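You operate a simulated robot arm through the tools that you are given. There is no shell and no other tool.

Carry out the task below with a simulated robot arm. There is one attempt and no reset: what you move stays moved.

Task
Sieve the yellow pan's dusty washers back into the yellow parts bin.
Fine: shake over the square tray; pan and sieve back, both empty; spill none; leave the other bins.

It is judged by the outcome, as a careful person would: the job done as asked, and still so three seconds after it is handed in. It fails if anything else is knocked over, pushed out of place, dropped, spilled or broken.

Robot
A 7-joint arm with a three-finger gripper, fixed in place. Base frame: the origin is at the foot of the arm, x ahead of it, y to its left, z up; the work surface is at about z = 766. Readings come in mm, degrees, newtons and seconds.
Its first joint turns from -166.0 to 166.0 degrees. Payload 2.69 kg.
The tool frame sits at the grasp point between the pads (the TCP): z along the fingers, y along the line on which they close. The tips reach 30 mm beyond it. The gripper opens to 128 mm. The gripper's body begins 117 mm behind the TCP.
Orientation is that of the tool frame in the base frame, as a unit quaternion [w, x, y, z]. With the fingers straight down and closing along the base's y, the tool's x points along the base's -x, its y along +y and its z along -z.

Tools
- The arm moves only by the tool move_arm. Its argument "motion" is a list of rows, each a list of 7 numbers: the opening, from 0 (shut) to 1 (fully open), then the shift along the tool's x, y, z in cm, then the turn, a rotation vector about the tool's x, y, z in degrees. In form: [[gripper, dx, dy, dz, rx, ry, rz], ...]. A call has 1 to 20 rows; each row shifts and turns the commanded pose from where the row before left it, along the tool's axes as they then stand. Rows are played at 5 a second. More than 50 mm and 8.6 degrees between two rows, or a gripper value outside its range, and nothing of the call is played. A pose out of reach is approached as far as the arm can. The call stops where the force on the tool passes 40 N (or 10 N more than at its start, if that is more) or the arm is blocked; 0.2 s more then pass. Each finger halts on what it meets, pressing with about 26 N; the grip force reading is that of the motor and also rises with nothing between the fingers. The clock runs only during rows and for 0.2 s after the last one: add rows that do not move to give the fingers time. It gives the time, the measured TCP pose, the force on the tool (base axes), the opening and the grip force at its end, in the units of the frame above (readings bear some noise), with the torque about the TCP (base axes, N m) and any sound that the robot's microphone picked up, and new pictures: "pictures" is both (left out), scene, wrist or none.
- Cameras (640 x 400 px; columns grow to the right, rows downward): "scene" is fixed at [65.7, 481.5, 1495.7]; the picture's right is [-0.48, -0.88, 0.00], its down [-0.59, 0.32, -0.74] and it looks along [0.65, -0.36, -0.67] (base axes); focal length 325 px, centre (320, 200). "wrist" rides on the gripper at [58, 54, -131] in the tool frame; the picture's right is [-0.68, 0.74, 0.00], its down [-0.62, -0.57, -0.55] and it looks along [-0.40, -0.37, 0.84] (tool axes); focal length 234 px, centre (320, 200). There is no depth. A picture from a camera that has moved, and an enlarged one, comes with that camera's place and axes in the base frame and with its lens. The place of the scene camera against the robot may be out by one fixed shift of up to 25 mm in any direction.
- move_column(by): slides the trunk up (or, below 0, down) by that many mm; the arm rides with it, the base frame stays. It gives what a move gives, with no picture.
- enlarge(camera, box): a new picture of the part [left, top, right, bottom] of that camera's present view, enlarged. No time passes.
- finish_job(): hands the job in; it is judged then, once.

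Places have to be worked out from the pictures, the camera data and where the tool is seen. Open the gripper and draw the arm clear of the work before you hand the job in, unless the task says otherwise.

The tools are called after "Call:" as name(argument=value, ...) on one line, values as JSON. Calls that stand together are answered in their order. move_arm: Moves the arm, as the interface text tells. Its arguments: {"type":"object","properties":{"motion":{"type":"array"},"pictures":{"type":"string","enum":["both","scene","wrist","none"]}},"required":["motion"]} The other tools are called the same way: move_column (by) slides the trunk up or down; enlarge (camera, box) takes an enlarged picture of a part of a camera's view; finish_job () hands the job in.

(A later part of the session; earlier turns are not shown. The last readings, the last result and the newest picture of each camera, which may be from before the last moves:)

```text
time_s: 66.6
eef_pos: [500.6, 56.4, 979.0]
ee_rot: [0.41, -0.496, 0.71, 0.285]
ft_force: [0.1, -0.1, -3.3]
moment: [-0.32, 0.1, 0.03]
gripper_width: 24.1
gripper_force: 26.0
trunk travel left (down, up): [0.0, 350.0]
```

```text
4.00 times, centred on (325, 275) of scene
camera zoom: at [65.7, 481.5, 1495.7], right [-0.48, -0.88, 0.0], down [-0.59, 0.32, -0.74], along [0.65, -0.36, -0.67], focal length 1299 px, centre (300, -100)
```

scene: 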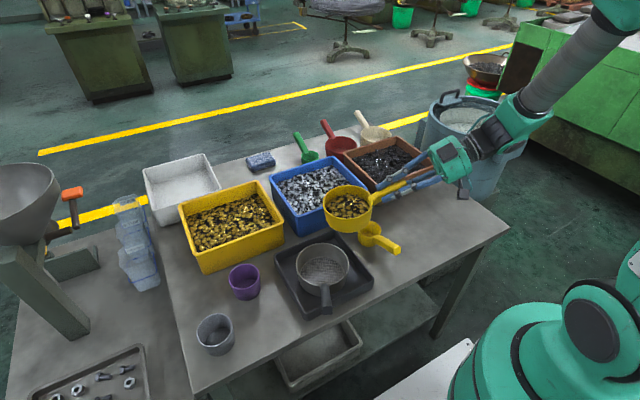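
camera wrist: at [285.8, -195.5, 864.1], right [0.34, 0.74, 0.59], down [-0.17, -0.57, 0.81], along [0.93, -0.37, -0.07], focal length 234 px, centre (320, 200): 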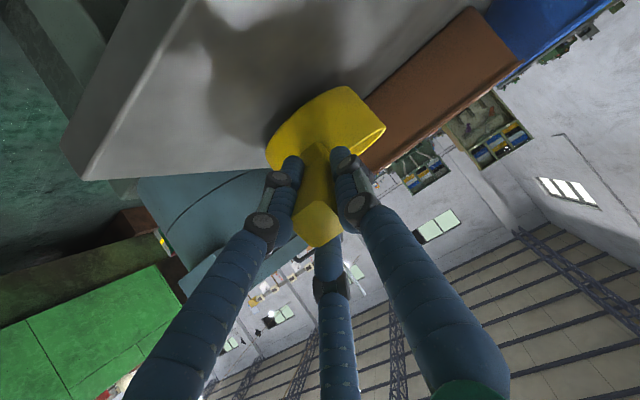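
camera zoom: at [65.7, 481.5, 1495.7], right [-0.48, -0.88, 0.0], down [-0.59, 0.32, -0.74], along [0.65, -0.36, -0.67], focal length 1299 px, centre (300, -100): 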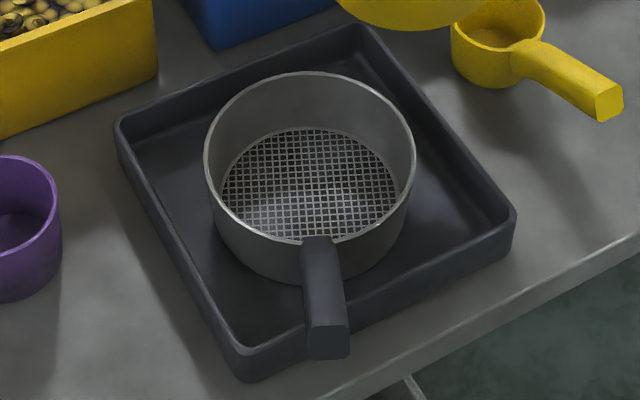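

The sieve centre in the same frame is about (498, 238), and its handle points to the front left. I'll bring the pan to its pre-pour place at about (558, 121, 985), keeping it level.

Call:
move_arm(motion=[[0, -0.6, -0.4, 0.85, 0, 0, 0], [0, -1.14, -0.8, 1.68, 0, 0, 0], [0, -1.14, -0.8, 1.68, 0, 0, 0], [0, -1.14, -0.8, 1.68, 0, 0, 0], [0, -0.54, -0.42, 0.82, 0, 0, 0], [0, 0, 0, 0, 0, 0, 0]], pictures="scene")

Call:
enlarge(camera="scene", box=[260, 160, 440, 320])

```text
time_s: 68.0
eef_pos: [557.2, 120.4, 983.7]
ee_rot: [0.41, -0.497, 0.71, 0.286]
ft_force: [0.4, -0.8, -3.7]
moment: [-0.3, 0.13, 0.04]
gripper_width: 23.8
gripper_force: 26.2
trunk travel left (down, up): [0.0, 350.0]
```

scene: 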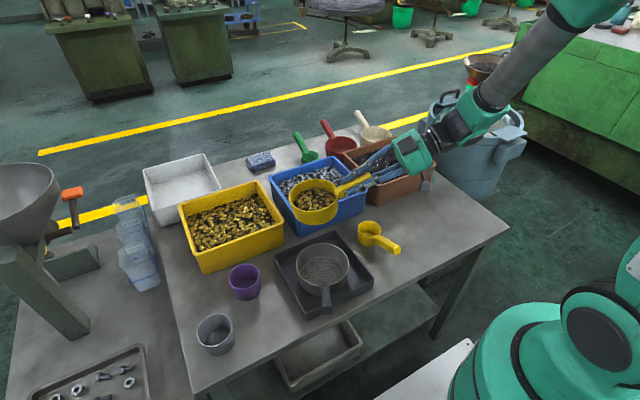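

```text
2.50 times, centred on (350, 240) of scene
camera zoom: at [65.7, 481.5, 1495.7], right [-0.48, -0.88, 0.0], down [-0.59, 0.32, -0.74], along [0.65, -0.36, -0.67], focal length 812 px, centre (245, 100)
```

zoom: 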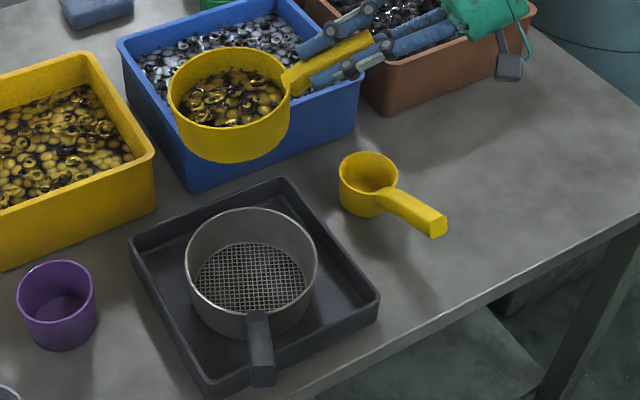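

The pan sits where modelled. Now I'll roll it 30° to the left about the tool axis while coming down 47 mm (no pouring yet at this tilt), and check that the wrist follows.

Call:
move_arm(motion=[[0, 0.81, 0, 0.47, 0, 0, -6], [0, 0.81, 0.085, 0.47, 0, 0, -6], [0, 0.8, 0.17, 0.47, 0, 0, -6], [0, 0.775, 0.25, 0.47, 0, 0, -6], [0, 0.745, 0.33, 0.47, 0, 0, -6], [0, 0, 0, 0, 0, 0, 0]], pictures="scene")

Call:
enlarge(camera="scene", box=[260, 160, 440, 320])

```text
time_s: 69.4
eef_pos: [557.4, 120.4, 938.8]
ee_rot: [-0.47, 0.663, -0.557, -0.17]
ft_force: [0.1, -1.0, -3.2]
moment: [-0.29, 0.15, 0.01]
gripper_width: 23.8
gripper_force: 25.7
trunk travel left (down, up): [0.0, 350.0]
```

scene: 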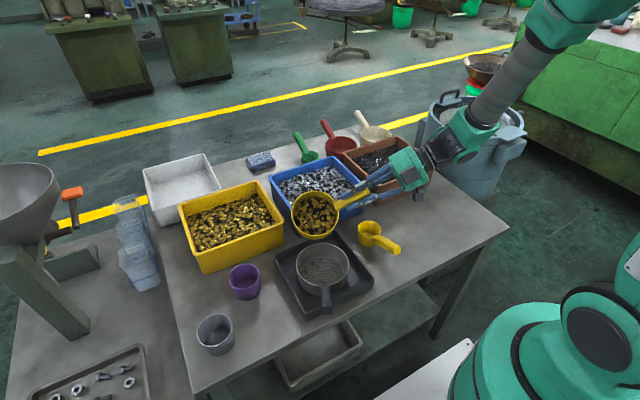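

```text
2.50 times, centred on (350, 240) of scene
camera zoom: at [65.7, 481.5, 1495.7], right [-0.48, -0.88, 0.0], down [-0.59, 0.32, -0.74], along [0.65, -0.36, -0.67], focal length 812 px, centre (245, 100)
```

zoom: 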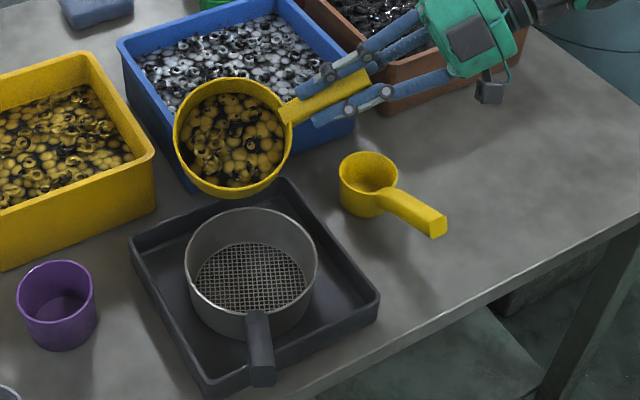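

The wrist follows and the lip is about 22 mm before the sieve's centre, as wanted. Rolling on to 60°, keeping the lip over the sieve.

Call:
move_arm(motion=[[0, -0.132, -0.041, 0.234, 0, 0, -7.5], [0, -0.125, -0.058, 0.234, 0, 0, -7.5], [0, -0.275, 0.029, 0.171, 0, 0, -7.5], [0, -0.277, -0.007, 0.171, 0, 0, -7.5], [0, 0, 0, 0, 0, 0, 0]], pictures="scene")

Call:
enlarge(camera="scene", box=[260, 180, 410, 320])

```text
time_s: 70.6
eef_pos: [556.3, 132.3, 939.3]
ee_rot: [-0.498, 0.785, -0.366, -0.042]
ft_force: [0.9, 0.0, -3.5]
moment: [-0.29, 0.15, -0.01]
gripper_width: 23.8
gripper_force: 26.0
trunk travel left (down, up): [0.0, 350.0]
```

scene: 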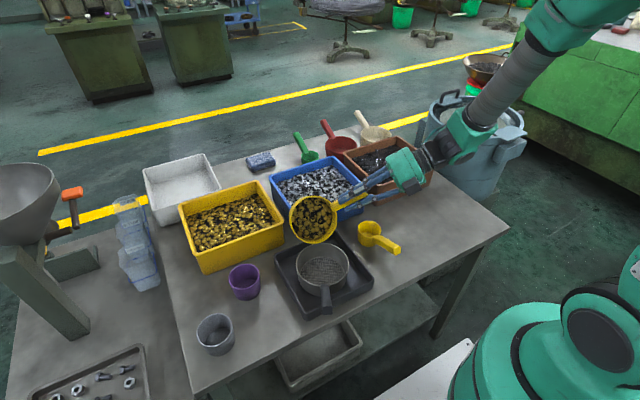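

```text
2.86 times, centred on (335, 250) of scene
camera zoom: at [65.7, 481.5, 1495.7], right [-0.48, -0.88, 0.0], down [-0.59, 0.32, -0.74], along [0.65, -0.36, -0.67], focal length 928 px, centre (277, 57)
```

zoom: 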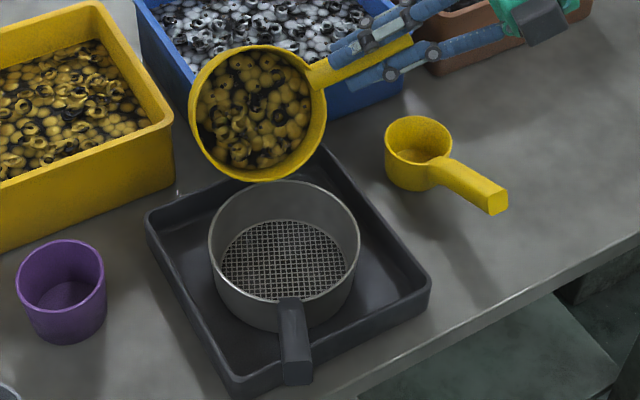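

At this roll (tilt ≈51°) the washers still hold. I'll continue to 75° with a small correction toward the sieve's middle.

Call:
move_arm(motion=[[0, -0.782, 0.257, -0.589, 0, 0, -7.5], [0, -0.553, -0.278, -0.069, 0, 0, -7.5], [0, 0, 0, 0, 0, 0, 0], [0, 0, 0, 0, 0, 0, 0]], pictures="scene")

Call:
enlarge(camera="scene", box=[260, 180, 410, 320])

```text
time_s: 71.6
eef_pos: [544.3, 133.9, 949.5]
ee_rot: [-0.499, 0.826, -0.26, 0.023]
ft_force: [0.6, -0.4, -3.1]
moment: [-0.27, 0.12, 0.0]
gripper_width: 23.9
gripper_force: 25.8
trunk travel left (down, up): [0.0, 350.0]
```

scene: 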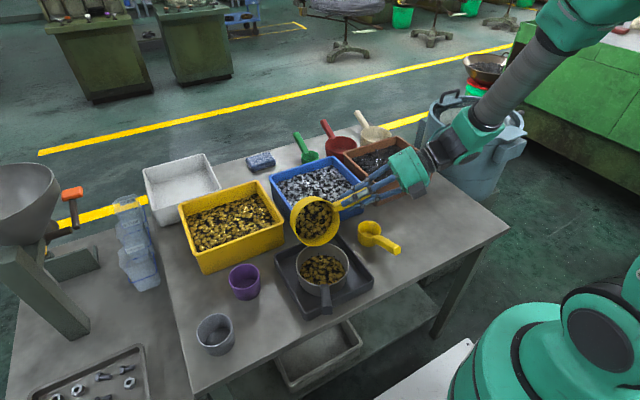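

```text
2.86 times, centred on (335, 250) of scene
camera zoom: at [65.7, 481.5, 1495.7], right [-0.48, -0.88, 0.0], down [-0.59, 0.32, -0.74], along [0.65, -0.36, -0.67], focal length 928 px, centre (277, 57)
```

zoom: 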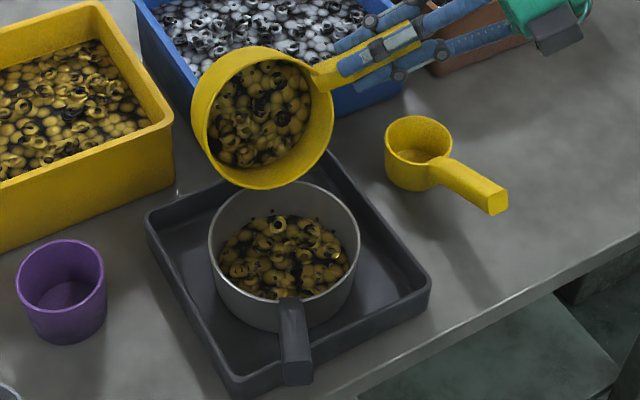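

Washers are flowing into the sieve with none beside it. Rolling on to 90°.

Call:
move_arm(motion=[[0, -0.84, -0.275, 0.056, 0, 0, -7.5], [0, -0.797, -0.382, 0.056, 0, 0, -7.5], [0, 0, 0, 0, 0, 0, 0], [0, 0, 0, 0, 0, 0, 0]], pictures="scene")

Call:
enlarge(camera="scene", box=[260, 180, 410, 320])

```text
time_s: 72.6
eef_pos: [532.2, 145.3, 956.5]
ee_rot: [-0.492, 0.853, -0.15, 0.088]
ft_force: [0.3, -0.1, -1.9]
moment: [-0.16, 0.1, 0.0]
gripper_width: 23.8
gripper_force: 26.3
trunk travel left (down, up): [0.0, 350.0]
```

scene: 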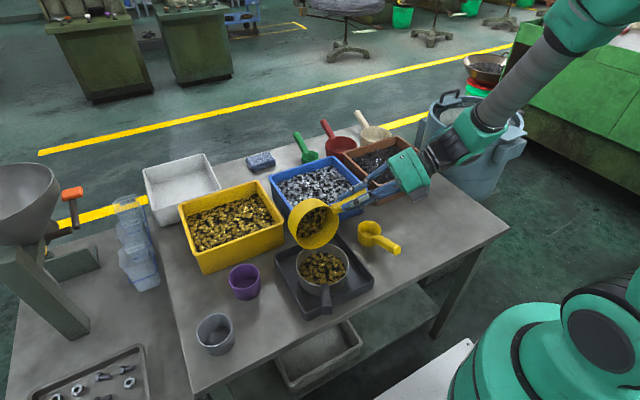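

```text
2.86 times, centred on (335, 250) of scene
camera zoom: at [65.7, 481.5, 1495.7], right [-0.48, -0.88, 0.0], down [-0.59, 0.32, -0.74], along [0.65, -0.36, -0.67], focal length 928 px, centre (277, 57)
```

zoom: 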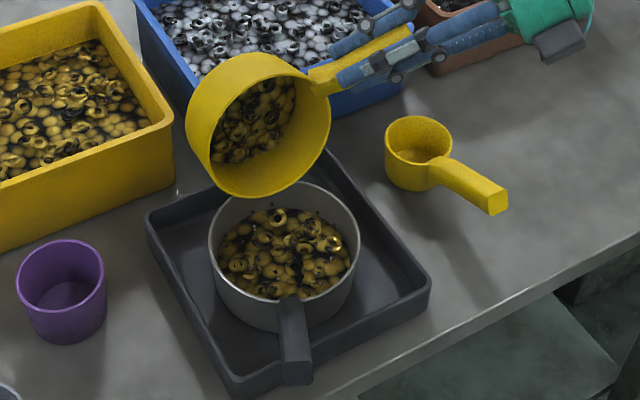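

Weight in the pan has dropped (1.9 N) and all is landing in the sieve. Rolling on to 120°.

Call:
move_arm(motion=[[0, -0.82, -0.309, 0.024, 0, 0, -7.5], [0, -0.773, -0.413, 0.024, 0, 0, -7.5], [0, 0, 0, 0, 0, 0, 0], [0, -0.735, -0.464, -0.074, 0, 0, -7.5], [0, -0.668, -0.556, -0.074, 0, 0, -7.5], [0, 0, 0, 0, 0, 0, 0], [0, 0, 0, 0, 0, 0, 0]], pictures="scene")

Call:
enlarge(camera="scene", box=[260, 180, 410, 320])

```text
time_s: 74.2
eef_pos: [504.2, 158.6, 966.2]
ee_rot: [-0.452, 0.863, 0.075, 0.212]
ft_force: [-0.4, -1.0, -1.8]
moment: [-0.18, 0.05, 0.01]
gripper_width: 23.7
gripper_force: 25.6
trunk travel left (down, up): [0.0, 350.0]
```

scene: 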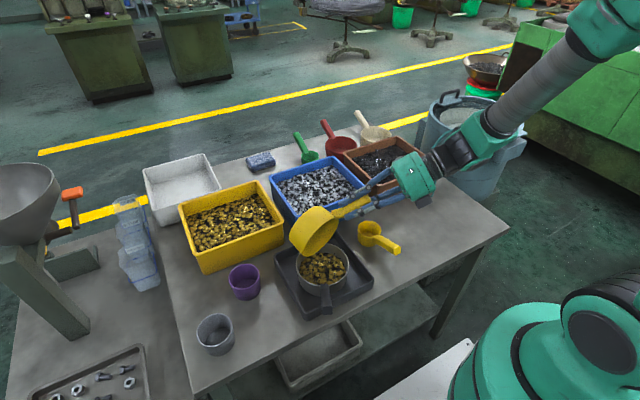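

```text
2.86 times, centred on (335, 250) of scene
camera zoom: at [65.7, 481.5, 1495.7], right [-0.48, -0.88, 0.0], down [-0.59, 0.32, -0.74], along [0.65, -0.36, -0.67], focal length 928 px, centre (277, 57)
```

zoom: 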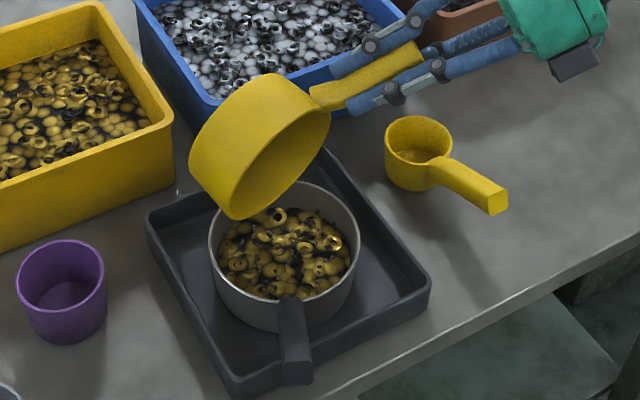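

The pan looks nearly empty and the sieve holds everything. Rolling on to 150° to drop the last bits.

Call:
move_arm(motion=[[0, -0.57, -0.513, -0.185, 0, 0, -7.5], [0, -0.498, -0.583, -0.185, 0, 0, -7.5], [0, -0.373, -0.419, -0.175, 0, 0, -7.5], [0, -0.316, -0.463, -0.175, 0, 0, -7.5], [0, 0, 0, 0, 0, 0, 0], [0, 0, 0, 0, 0, 0, 0]], pictures="both")

Call:
enlarge(camera="scene", box=[260, 180, 410, 320])

```text
time_s: 75.6
eef_pos: [477.2, 164.1, 972.5]
ee_rot: [-0.381, 0.815, 0.296, 0.322]
ft_force: [-0.8, 0.1, -2.7]
moment: [-0.15, 0.09, -0.01]
gripper_width: 23.9
gripper_force: 26.4
trunk travel left (down, up): [0.0, 350.0]
camera wrist: at [513.6, 42.5, 1059.2], right [0.12, -0.55, -0.83], down [-0.96, -0.29, 0.06], along [-0.27, 0.78, -0.56], focal length 234 px, centre (320, 200)
```

scene: 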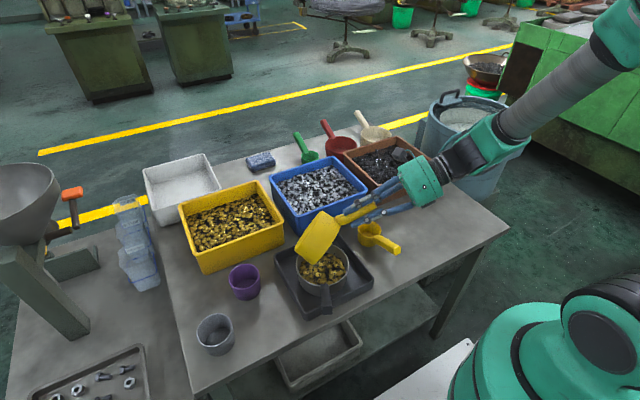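
wrist: 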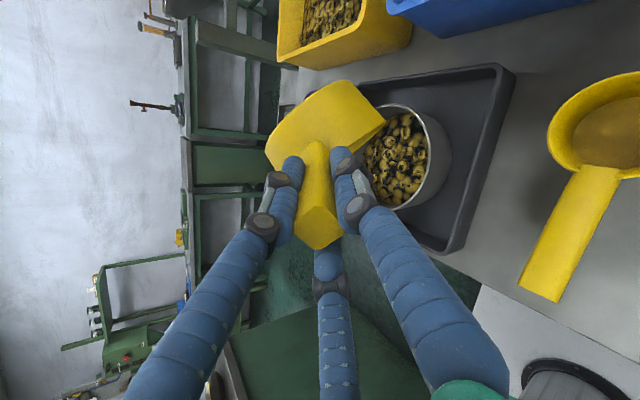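

```text
2.86 times, centred on (335, 250) of scene
camera zoom: at [65.7, 481.5, 1495.7], right [-0.48, -0.88, 0.0], down [-0.59, 0.32, -0.74], along [0.65, -0.36, -0.67], focal length 928 px, centre (277, 57)
```

zoom: 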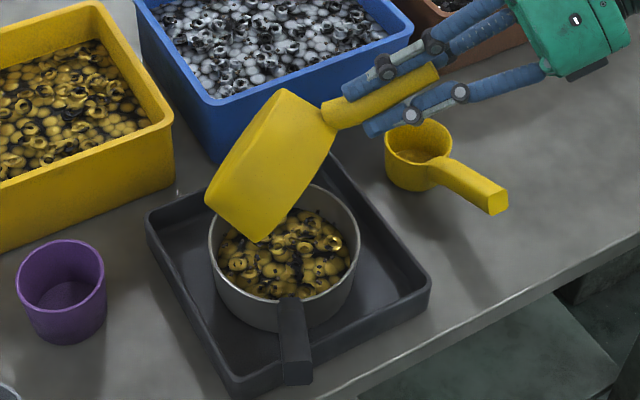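

Everything looks to have gone in. I'll give the inverted pan a few short vertical shakes above the sieve to free any clinging dust.

Call:
move_arm(motion=[[0, 0.6, -0.35, -0.4, 0, 0, 0], [0, -0.6, 0.35, 0.4, 0, 0, 0], [0, 0.6, -0.35, -0.4, 0, 0, 0], [0, -0.6, 0.35, 0.4, 0, 0, 0], [0, 0.6, -0.35, -0.4, 0, 0, 0], [0, -0.6, 0.35, 0.4, 0, 0, 0], [0, 0.6, -0.35, -0.4, 0, 0, 0], [0, -0.6, 0.35, 0.4, 0, 0, 0], [0, 0, 0, 0, 0, 0, 0]], pictures="both")

Call:
enlarge(camera="wrist", box=[240, 50, 500, 250])

```text
time_s: 77.6
eef_pos: [476.6, 163.8, 973.5]
ee_rot: [-0.383, 0.814, 0.296, 0.322]
ft_force: [-0.2, 0.2, -1.7]
moment: [-0.16, 0.04, -0.01]
gripper_width: 23.7
gripper_force: 26.3
trunk travel left (down, up): [0.0, 350.0]
camera wrist: at [513.3, 43.1, 1060.4], right [0.12, -0.55, -0.83], down [-0.96, -0.29, 0.06], along [-0.27, 0.78, -0.56], focal length 234 px, centre (320, 200)
```

scene: 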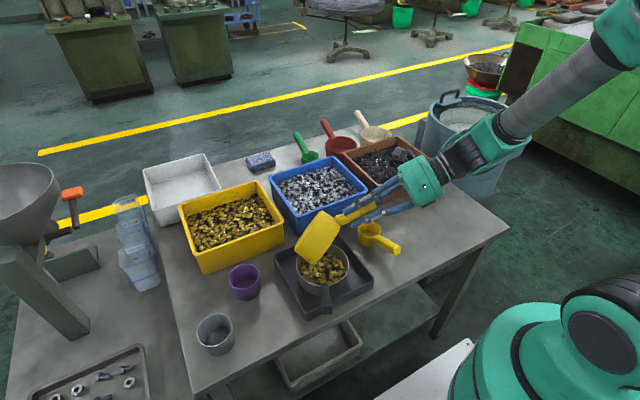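
wrist: 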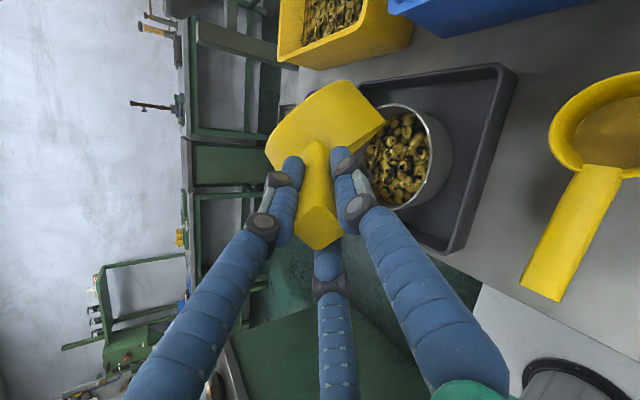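

```text
2.00 times, centred on (370, 150) of wrist
camera zoom: at [513.3, 43.1, 1060.4], right [0.12, -0.55, -0.83], down [-0.96, -0.29, 0.06], along [-0.27, 0.78, -0.56], focal length 468 px, centre (220, 300)
```

zoom: 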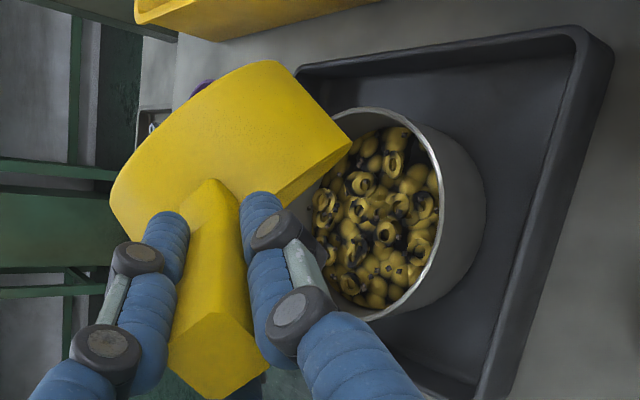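

Pan emptied. I'll rise 60 mm and roll back to 75° to look inside the pan from the scene camera while still above the sieve.

Call:
move_arm(motion=[[0, 1.5, -0.87, -1.0, 0, 0, 0], [0, 1.5, -0.87, -1.0, 0, 0, 0], [0, 1.5, -0.87, -1.0, 0, 0, 0], [0, 0, 0, 0, 0, 0, 7.5], [0, 0, 0, 0, 0, 0, 7.5], [0, 0, 0, 0, 0, 0, 7.5], [0, 0, 0, 0, 0, 0, 7.5], [0, 0, 0, 0, 0, 0, 7.5], [0, 0, 0, 0, 0, 0, 7.5], [0, 0, 0, 0, 0, 0, 7.5], [0, 0, 0, 0, 0, 0, 7.5], [0, 0, 0, 0, 0, 0, 7.5], [0, 0, 0, 0, 0, 0, 7.5], [0, 0, 0, 0, 0, 0, 0]], pictures="scene")

Call:
enlarge(camera="scene", box=[260, 140, 410, 320])

```text
time_s: 80.6
eef_pos: [477.0, 163.6, 1033.5]
ee_rot: [-0.499, 0.826, -0.261, 0.023]
ft_force: [0.2, 0.6, -2.9]
moment: [-0.14, 0.07, -0.01]
gripper_width: 23.7
gripper_force: 25.8
trunk travel left (down, up): [0.0, 350.0]
```

scene: 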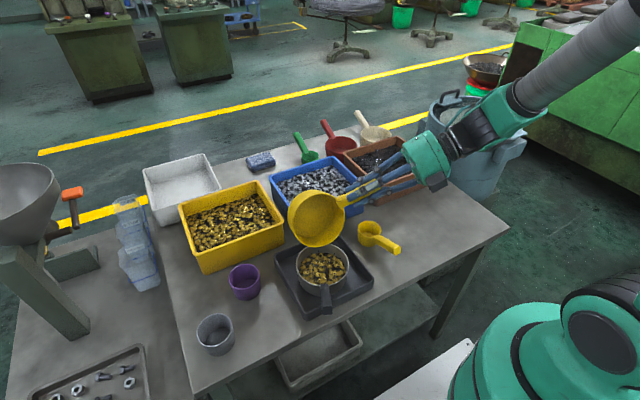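

```text
2.22 times, centred on (335, 230) of scene
camera zoom: at [65.7, 481.5, 1495.7], right [-0.48, -0.88, 0.0], down [-0.59, 0.32, -0.74], along [0.65, -0.36, -0.67], focal length 722 px, centre (287, 133)
```

zoom: 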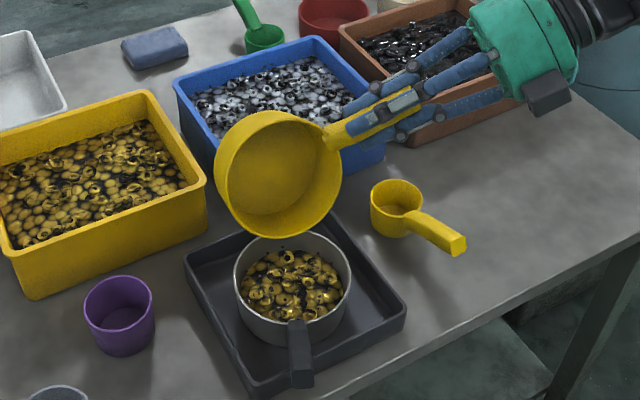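

The pan is clean inside. Rolling it back level and carrying it back the way it came.

Call:
move_arm(motion=[[0, 0, 0, 0, 0, 0, 7.5], [0, 0, 0, 0, 0, 0, 7.5], [0, 0, 0, 0, 0, 0, 7.5], [0, 0, 0, 0, 0, 0, 7.5], [0, 0, 0, 0, 0, 0, 7.5], [0, 0, 0, 0, 0, 0, 7.5], [0, 0, 0, 0, 0, 0, 7.5], [0, 0, 0, 0, 0, 0, 7.5], [0, 0, 0, 0, 0, 0, 7.5], [0, 0, 0, 0, 0, 0, 7.5], [0, 2.2, -1.455, -1.41, 0, 0, 0], [0, 2.2, -1.455, -1.41, 0, 0, 0], [0, 2.2, -1.455, -1.41, 0, 0, 0], [0, 2.2, -1.455, -1.41, 0, 0, 0], [0, 0, 0, 0, 0, 0, 0]], pictures="none")

Call:
move_arm(motion=[[0, 0, 0, 0, 6.06, 0, 3.5], [0, 0, 0, 0, 6.06, 0, 3.5], [0, 0, 0, 0, 6.06, 0, 3.5], [0, 0, 0, 0, 6.06, 0, 3.5], [0, 0, 0, 0, 6.06, 0, 3.5], [0, 0, 0, 0, 6.06, 0, 3.5], [0, 0, 0, 0, 6.06, 0, 3.5], [0, 0, 0, 0, 6.06, 0, 3.5], [0, 0, 0, 0, 6.06, 0, 3.5], [0, 0, 0, 0, 6.06, 0, 3.5], [0, 0, 0, 0, 0, 0, 0]], pictures="scene")

```text
time_s: 83.8
eef_pos: [499.8, 58.6, 984.8]
ee_rot: [0.411, -0.496, 0.71, 0.286]
ft_force: [0.4, 0.4, -1.9]
moment: [-0.2, 0.03, 0.02]
gripper_width: 23.6
gripper_force: 25.8
trunk travel left (down, up): [0.0, 350.0]
```

```text
time_s: 86.2
eef_pos: [500.7, 57.7, 985.3]
ee_rot: [0.5, 0.0, 0.866, -0.001]
ft_force: [0.7, 0.2, -1.5]
moment: [0.01, 0.16, 0.01]
gripper_width: 23.9
gripper_force: 25.7
trunk travel left (down, up): [0.0, 350.0]
```

scene: 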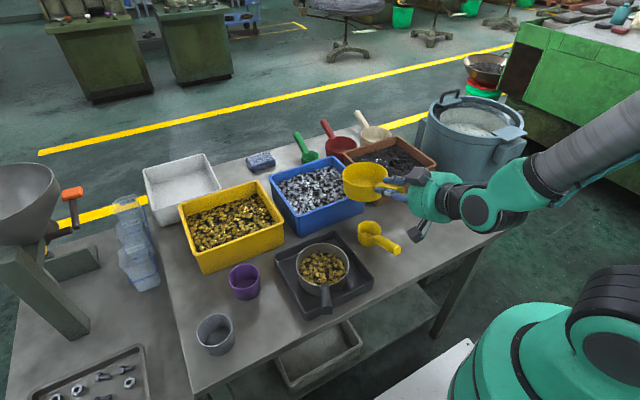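

Now across to above the pan's home place.

Call:
move_arm(motion=[[0, 0.2, -1.5, -0.3, 0, 0, 0], [0, 0.41, -3.06, -0.61, 0, 0, 0], [0, 0.41, -3.06, -0.61, 0, 0, 0], [0, 0.41, -3.06, -0.61, 0, 0, 0], [0, 0.41, -3.06, -0.61, 0, 0, 0], [0, 0.41, -3.06, -0.61, 0, 0, 0], [0, 0.41, -3.06, -0.61, 0, 0, 0], [0, 0.41, -3.06, -0.61, 0, 0, 0], [0, 0.41, -3.06, -0.61, 0, 0, 0], [0, 0.41, -3.06, -0.61, 0, 0, 0], [0, 0.23, -1.6, -0.34, 0, 0, 0], [0, 0, 0, 0, 0, 0, 0]], pictures="scene")

Call:
enlarge(camera="scene", box=[400, 110, 560, 210])

```text
time_s: 88.8
eef_pos: [425.3, -249.5, 980.9]
ee_rot: [0.5, 0.0, 0.866, 0.0]
ft_force: [-0.2, -0.9, -1.9]
moment: [0.04, 0.19, 0.02]
gripper_width: 23.7
gripper_force: 26.4
trunk travel left (down, up): [0.0, 350.0]
```

scene: 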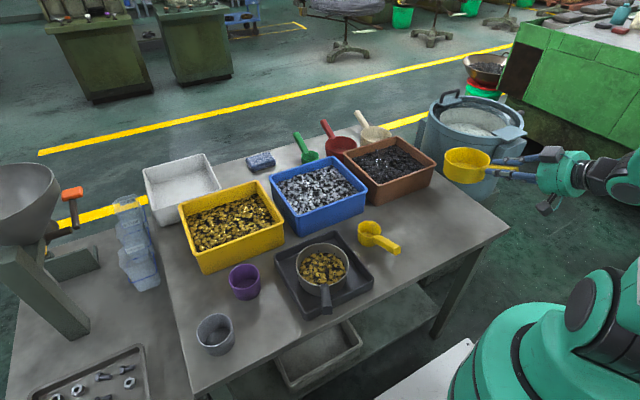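

```text
4.00 times, centred on (480, 160) of scene
camera zoom: at [65.7, 481.5, 1495.7], right [-0.48, -0.88, 0.0], down [-0.59, 0.32, -0.74], along [0.65, -0.36, -0.67], focal length 1299 px, centre (-320, 360)
```

zoom: 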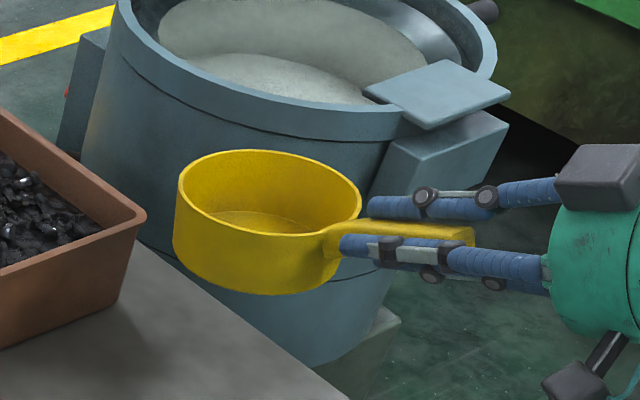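

The pan is ~5° nose-down in the grip, so I'll pitch the tool 4.5° to compensate and descend to about 15 mm above the table at its home place.

Call:
move_arm(motion=[[0, 0, 0, 0, 0, -4.5, 0], [0, 1.746, 0.016, 0.853, 0, 0, 0], [0, 1.746, 0.016, 0.853, 0, 0, 0], [0, 1.746, 0.016, 0.853, 0, 0, 0], [0, 1.746, 0.016, 0.853, 0, 0, 0], [0, 1.746, 0.016, 0.853, 0, 0, 0], [0, 1.746, 0.016, 0.853, 0, 0, 0], [0, 1.5, 0.016, 0.73, 0, 0, 0], [0, 0, 0, 0, 0, 0, 0]], pictures="scene")

Call:
enlarge(camera="scene", box=[400, 160, 560, 260])

```text
time_s: 90.8
eef_pos: [426.9, -248.1, 845.2]
ee_rot: [0.534, 0.0, 0.846, 0.0]
ft_force: [-0.5, 0.5, -3.2]
moment: [0.03, 0.18, -0.01]
gripper_width: 23.5
gripper_force: 26.5
trunk travel left (down, up): [0.0, 350.0]
```

scene: 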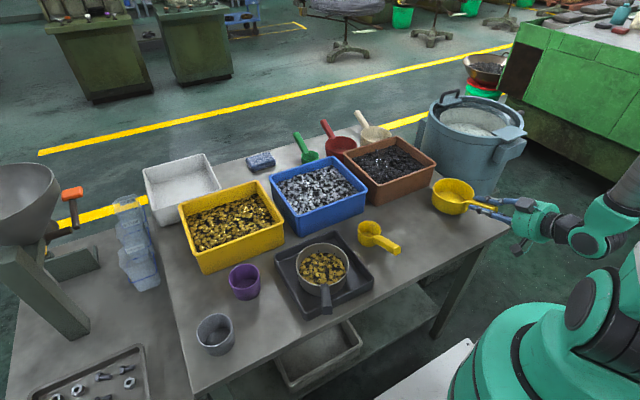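

```text
4.00 times, centred on (480, 210) of scene
camera zoom: at [65.7, 481.5, 1495.7], right [-0.48, -0.88, 0.0], down [-0.59, 0.32, -0.74], along [0.65, -0.36, -0.67], focal length 1299 px, centre (-320, 160)
```

zoom: 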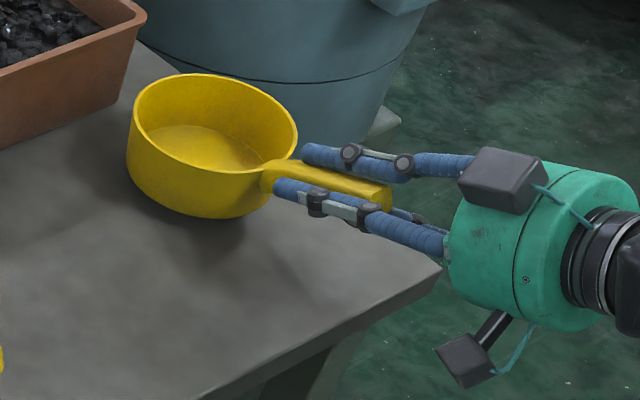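

Nearly home. Lowering in 4 mm steps until contact.

Call:
move_arm(motion=[[0, 0.361, 0, 0.172, 0, 0, 0], [0, 0.361, 0, 0.172, 0, 0, 0], [0, 0.27, 0, 0.13, 0, 0, 0], [0, 0, 0, 0, 0, 0, 0]], pictures="none")

```text
time_s: 91.8
eef_pos: [425.8, -247.4, 836.0]
ee_rot: [0.533, 0.0, 0.846, 0.0]
ft_force: [0.5, -0.4, -1.8]
moment: [0.01, 0.2, 0.03]
gripper_width: 23.9
gripper_force: 25.5
trunk travel left (down, up): [0.0, 350.0]
```

Call:
move_arm(motion=[[0, 0.18, 0, 0.086, 0, 0, 0], [0, 0.18, 0, 0.086, 0, 0, 0], [0, 0, 0, 0, 0, 0, 0]], pictures="none")

Call:
enlarge(camera="scene", box=[400, 160, 560, 260])

```text
time_s: 92.6
eef_pos: [426.0, -246.6, 832.1]
ee_rot: [0.534, 0.002, 0.845, -0.002]
ft_force: [-4.0, 0.8, 9.4]
moment: [0.07, -1.25, 0.06]
gripper_width: 24.2
gripper_force: 26.1
trunk travel left (down, up): [0.0, 350.0]
```

```text
4.00 times, centred on (480, 210) of scene
camera zoom: at [65.7, 481.5, 1495.7], right [-0.48, -0.88, 0.0], down [-0.59, 0.32, -0.74], along [0.65, -0.36, -0.67], focal length 1299 px, centre (-320, 160)
```

zoom: 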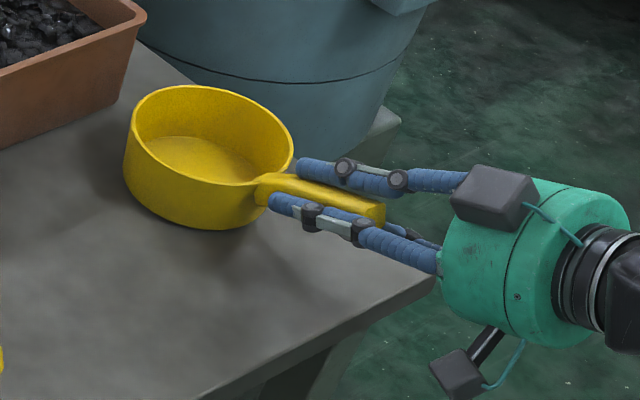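

The pan touches down exactly at its home outline. Easing off 1 mm and opening slightly.

Call:
move_arm(motion=[[0, -0.09, 0, -0.043, 0, 0, 0], [0.25, 0, 0, 0, 0, 0, 0], [0.28, 0, 0, 0, 0, 0, 0], [0.3, 0, 0, 0, 0, 0, 0]], pictures="both")

Call:
enlarge(camera="scene", box=[400, 160, 560, 260])

Call:
enlarge(camera="wrist", box=[200, 70, 440, 240])

```text
time_s: 93.6
eef_pos: [426.1, -246.9, 833.6]
ee_rot: [0.534, 0.0, 0.845, -0.001]
ft_force: [-0.6, 0.2, 0.5]
moment: [-0.02, 0.04, 0.0]
gripper_width: 38.5
gripper_force: 0.1
trunk travel left (down, up): [0.0, 350.0]
camera wrist: at [282.9, -194.0, 836.7], right [0.29, 0.74, 0.61], down [-0.23, -0.56, 0.79], along [0.93, -0.37, 0.01], focal length 234 px, centre (320, 200)
```

scene: 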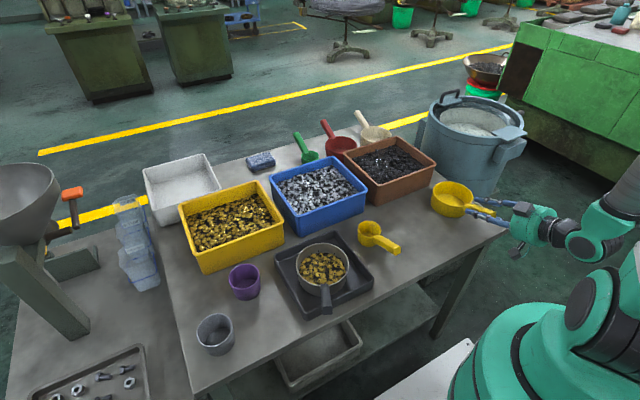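
wrist: 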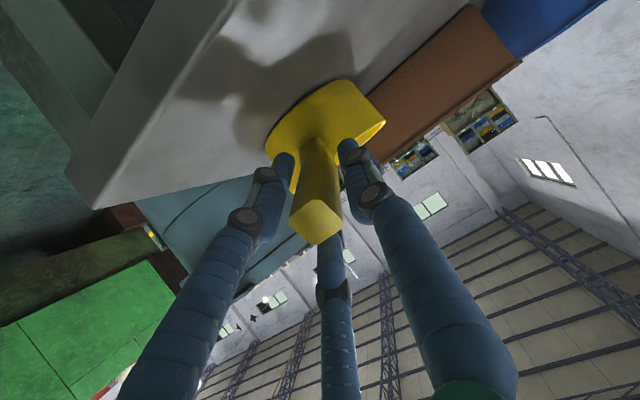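

```text
4.00 times, centred on (480, 210) of scene
camera zoom: at [65.7, 481.5, 1495.7], right [-0.48, -0.88, 0.0], down [-0.59, 0.32, -0.74], along [0.65, -0.36, -0.67], focal length 1299 px, centre (-320, 160)
```

zoom: 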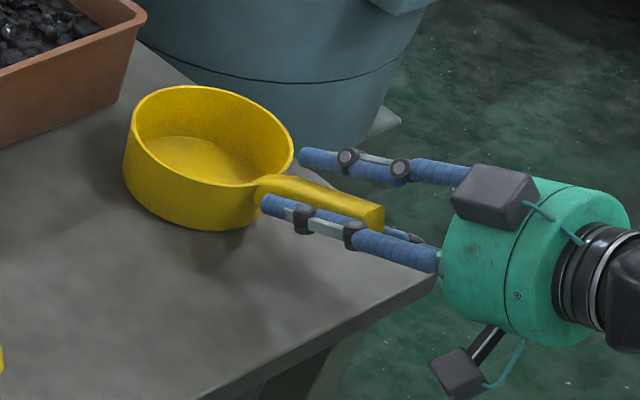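

```text
2.35 times, centred on (320, 155) of wrist
camera zoom: at [282.9, -194.0, 836.7], right [0.29, 0.74, 0.61], down [-0.23, -0.56, 0.79], along [0.93, -0.37, 0.01], focal length 551 px, centre (320, 306)
```

zoom: 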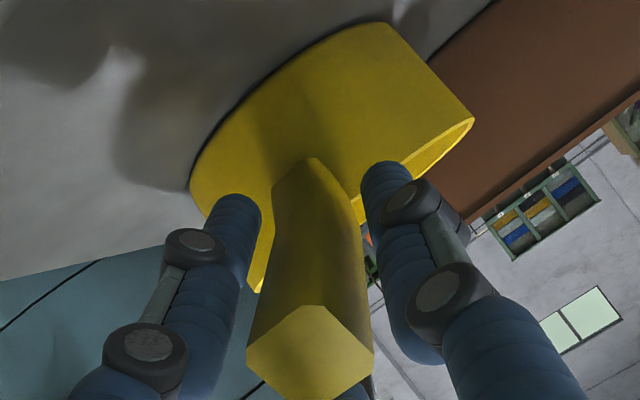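

Released and the pan is exactly in its old place. I'll leave the same way I came in: open wide, offset 8 mm right, then straight up.

Call:
move_arm(motion=[[0.45, 0, -0.3, 0, 0, 0, 0], [0.6, 0, -0.55, 0, 0, 0, 0], [0.6, 0, 0, 0, 0, 0, 0], [0.6, -1.354, 0, -0.646, 0, 0, 0], [0.6, -1.354, 0, -0.646, 0, 0, 0], [0.6, -1.354, 0, -0.646, 0, 0, 0], [0.6, -1.8, 0, -0.86, 0, 0, 0], [0.6, -3.6, 0, -1.72, 0, 0, 0], [0.6, 0, 0, 0, 0, 0, 0]], pictures="both")

```text
time_s: 95.6
eef_pos: [427.6, -256.4, 939.0]
ee_rot: [0.533, 0.0, 0.846, -0.001]
ft_force: [-0.4, 0.3, -0.3]
moment: [0.02, 0.03, -0.02]
gripper_width: 76.8
gripper_force: 0.0
trunk travel left (down, up): [0.0, 350.0]
camera wrist: at [286.1, -203.4, 942.5], right [0.29, 0.74, 0.61], down [-0.23, -0.56, 0.79], along [0.93, -0.37, 0.01], focal length 234 px, centre (320, 200)
```

scene: 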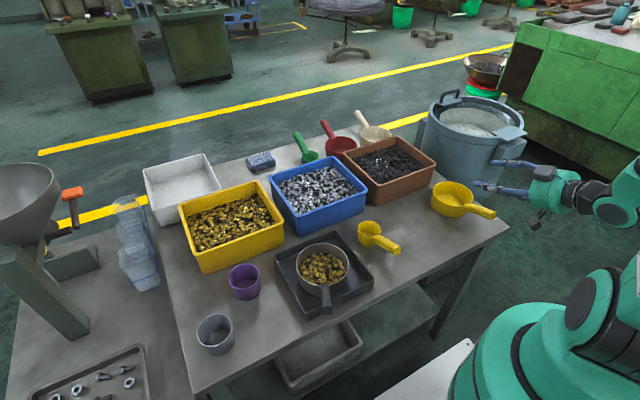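
wrist: 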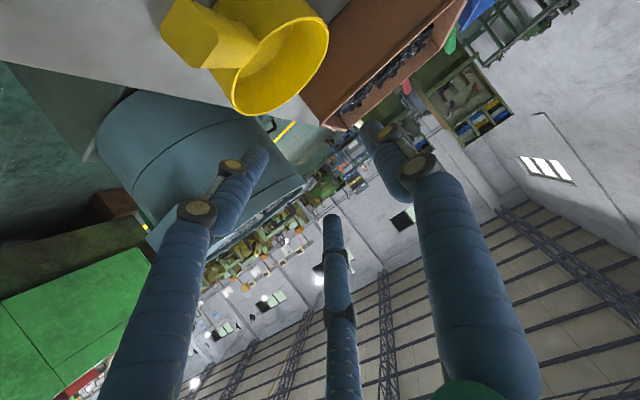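

Pan done. Now back to the sieve: first reset the pitch, go out to x≈467 and travel left, high above everything.

Call:
move_arm(motion=[[0.5, 0, 0, 0, 0, 6, 0], [0.5, 0, 0, 0, 0, 6, 0], [0.5, -3.05, 0, 0.19, 0, 0, 0], [0.5, -3.05, 0, 0.19, 0, 0, 0], [0.5, 0, 4.45, 0, 0, 0, 0], [0.5, 0, 4.45, 0, 0, 0, 0], [0.5, 0, 4.45, 0, 0, 0, 0], [0.5, 0, 4.45, 0, 0, 0, 0], [0.5, 0, 4.45, 0, 0, 0, 0], [0.5, 0, 4.45, 0, 0, 0, 0], [0.5, 0, 4.45, 0, 0, 0, 0], [0.5, 0, 4.45, 0, 0, 0, 0], [0.5, 0, 4.45, 0, 0, 0, 0], [0.5, 0, 4.45, 0, 0, 0, 0], [0.5, 0, 4.45, 0, 0, 0, 0], [0.5, 0, 0, 0, 0, 0, 0]], pictures="scene")

```text
time_s: 99.0
eef_pos: [468.0, 233.9, 983.8]
ee_rot: [0.442, 0.0, 0.897, -0.001]
ft_force: [-0.5, 0.2, 0.2]
moment: [-0.04, 0.0, 0.02]
gripper_width: 64.1
gripper_force: 0.0
trunk travel left (down, up): [0.0, 350.0]
```

scene: 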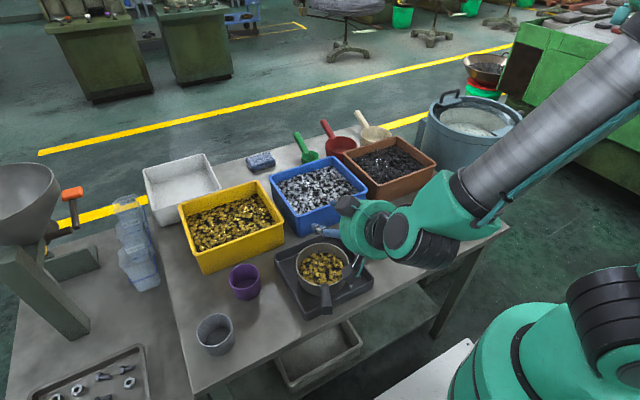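

Turning to the orientation in which I released the sieve, then moving above its handle at z≈930.

Call:
move_arm(motion=[[0.5, 0, 0, 0, 5.56, 0.23, 0.83], [0.5, 0, 0, 0, 5.56, 0.23, 0.83], [0.5, 0, 0, 0, 5.56, 0.23, 0.83], [0.5, 3.24, 1.55, -1.65, 0, 0, 0], [0.5, 3.24, 1.55, -1.65, 0, 0, 0], [0.5, 3.24, 1.55, -1.65, 0, 0, 0], [0.5, 0, 0, 0, 0, 0, 0]], pictures="both")

Call:
enlarge(camera="wrist", box=[180, 0, 500, 200])

```text
time_s: 100.6
eef_pos: [387.8, 291.0, 925.3]
ee_rot: [0.431, 0.087, 0.889, -0.129]
ft_force: [0.6, -0.1, 0.4]
moment: [-0.01, 0.02, -0.02]
gripper_width: 64.0
gripper_force: 0.0
trunk travel left (down, up): [0.0, 350.0]
camera wrist: at [268.3, 384.0, 949.1], right [0.61, 0.67, 0.42], down [-0.18, -0.4, 0.9], along [0.77, -0.62, -0.12], focal length 234 px, centre (320, 200)
```

scene: 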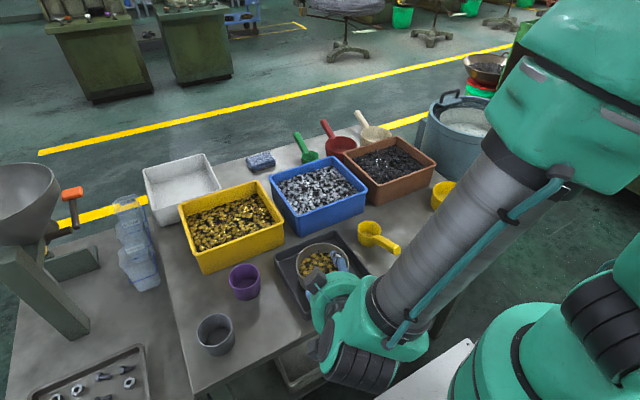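
wrist: 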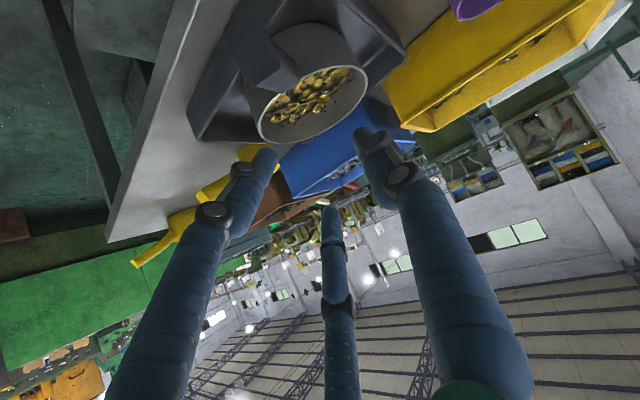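

```text
2.00 times, centred on (340, 100) of wrist
camera zoom: at [268.3, 384.0, 949.1], right [0.61, 0.67, 0.42], down [-0.18, -0.4, 0.9], along [0.77, -0.62, -0.12], focal length 468 px, centre (280, 400)
```

zoom: 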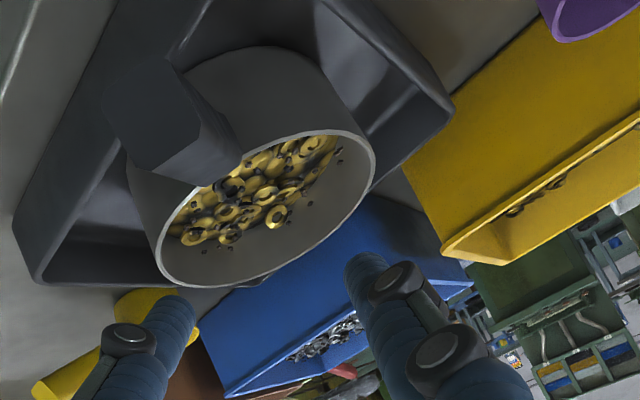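

The sieve handle's end shows at about (358, 315, 853), consistent with my release pose. Descending partway to check alignment.

Call:
move_arm(motion=[[0.5, 1.4, 0.33, 0.91, 0, 0, 0], [0.5, 1.4, 0.33, 0.91, 0, 0, 0], [0.5, 1.4, 0.33, 0.91, 0, 0, 0], [0.5, 0, 0, 0, 0, 0, 0]], pictures="wrist")

Call:
enlarge(camera="wrist", box=[180, 40, 460, 220])

```text
time_s: 101.6
eef_pos: [380.1, 301.7, 879.5]
ee_rot: [0.433, 0.084, 0.89, -0.12]
ft_force: [0.5, -0.1, -0.8]
moment: [0.02, -0.02, 0.0]
gripper_width: 63.9
gripper_force: 0.2
trunk travel left (down, up): [0.0, 350.0]
camera wrist: at [260.4, 393.1, 903.9], right [0.6, 0.67, 0.43], down [-0.18, -0.41, 0.89], along [0.78, -0.61, -0.13], focal length 234 px, centre (320, 200)
```

wrist: 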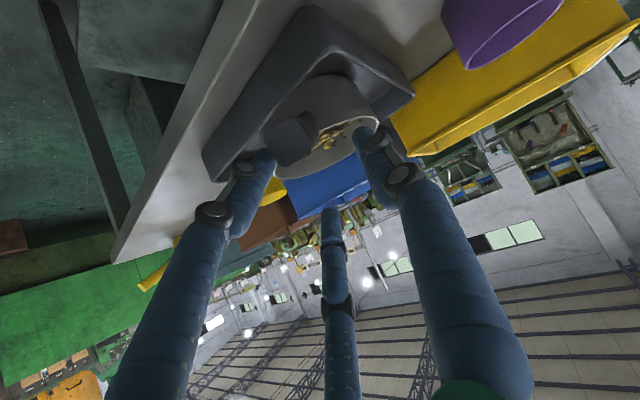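

```text
2.22 times, centred on (320, 130) of wrist
camera zoom: at [260.4, 393.1, 903.9], right [0.6, 0.67, 0.43], down [-0.18, -0.41, 0.89], along [0.78, -0.61, -0.13], focal length 520 px, centre (320, 356)
```

zoom: 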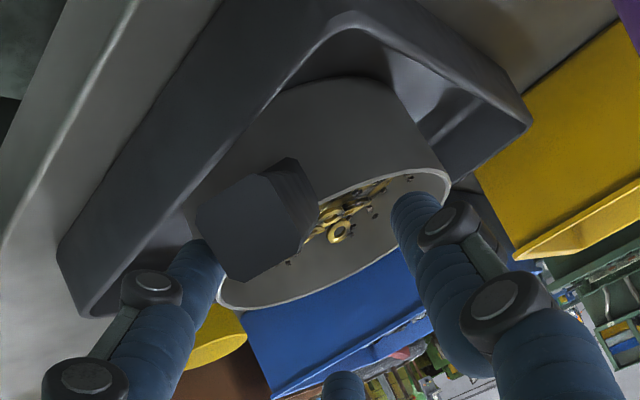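

Centred on the handle. I'll offset 4–5 mm so the lower finger passes beside the handle, then descend the last 40 mm.

Call:
move_arm(motion=[[0.5, -0.19, -0.4, 0.34, 0, 0, 0], [0.5, 1.035, 0.19, 0.787, 0, 0, 0], [0.5, 1.035, 0.19, 0.787, 0, 0, 0], [0.5, 1.035, 0.19, 0.787, 0, 0, 0], [0.5, 0, 0, 0, 0, 0, 0]], pictures="both")

Call:
enlarge(camera="wrist", box=[180, 60, 460, 240])

Call:
enlarge(camera="scene", box=[250, 210, 410, 330])

```text
time_s: 102.8
eef_pos: [381.6, 296.2, 839.9]
ee_rot: [0.432, 0.084, 0.89, -0.121]
ft_force: [-0.2, -0.4, 0.3]
moment: [0.02, 0.0, -0.03]
gripper_width: 64.0
gripper_force: 0.1
trunk travel left (down, up): [0.0, 350.0]
camera wrist: at [263.1, 387.0, 863.9], right [0.6, 0.67, 0.43], down [-0.18, -0.41, 0.89], along [0.78, -0.61, -0.13], focal length 234 px, centre (320, 200)
```

scene: 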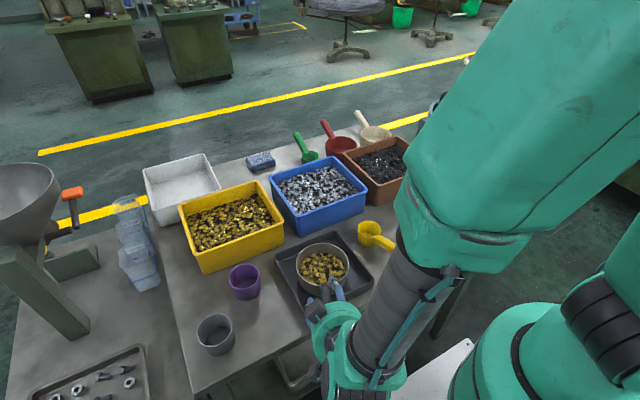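
wrist: 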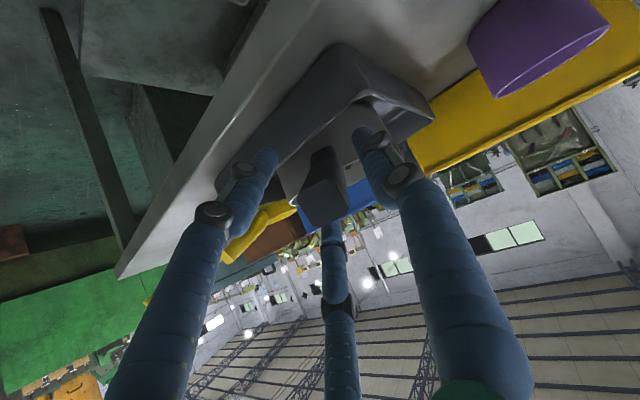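

```text
2.22 times, centred on (320, 150) of wrist
camera zoom: at [263.1, 387.0, 863.9], right [0.6, 0.67, 0.43], down [-0.18, -0.41, 0.89], along [0.78, -0.61, -0.13], focal length 520 px, centre (320, 311)
```

zoom: 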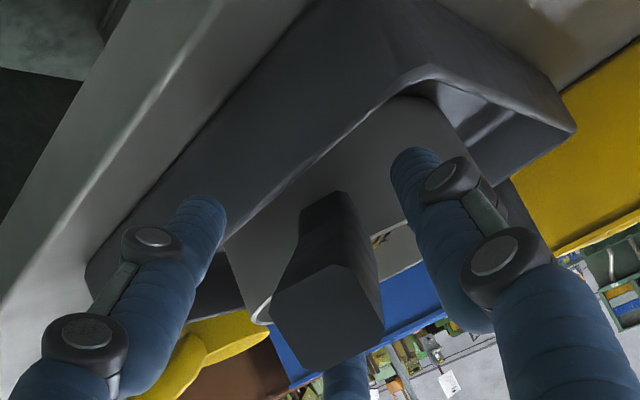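

```text
3.33 times, centred on (330, 270) of scene
camera zoom: at [65.7, 481.5, 1495.7], right [-0.48, -0.88, 0.0], down [-0.59, 0.32, -0.74], along [0.65, -0.36, -0.67], focal length 1083 px, centre (287, -33)
```

zoom: 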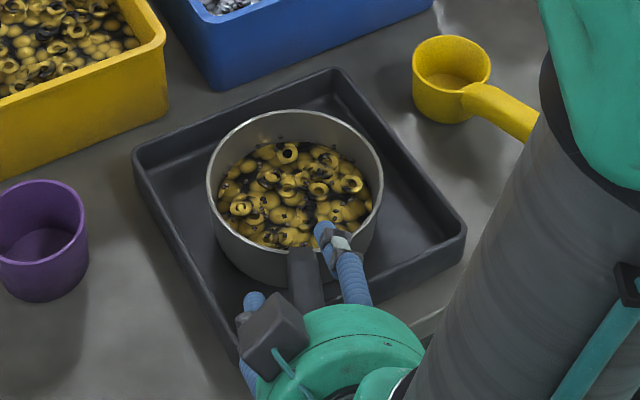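

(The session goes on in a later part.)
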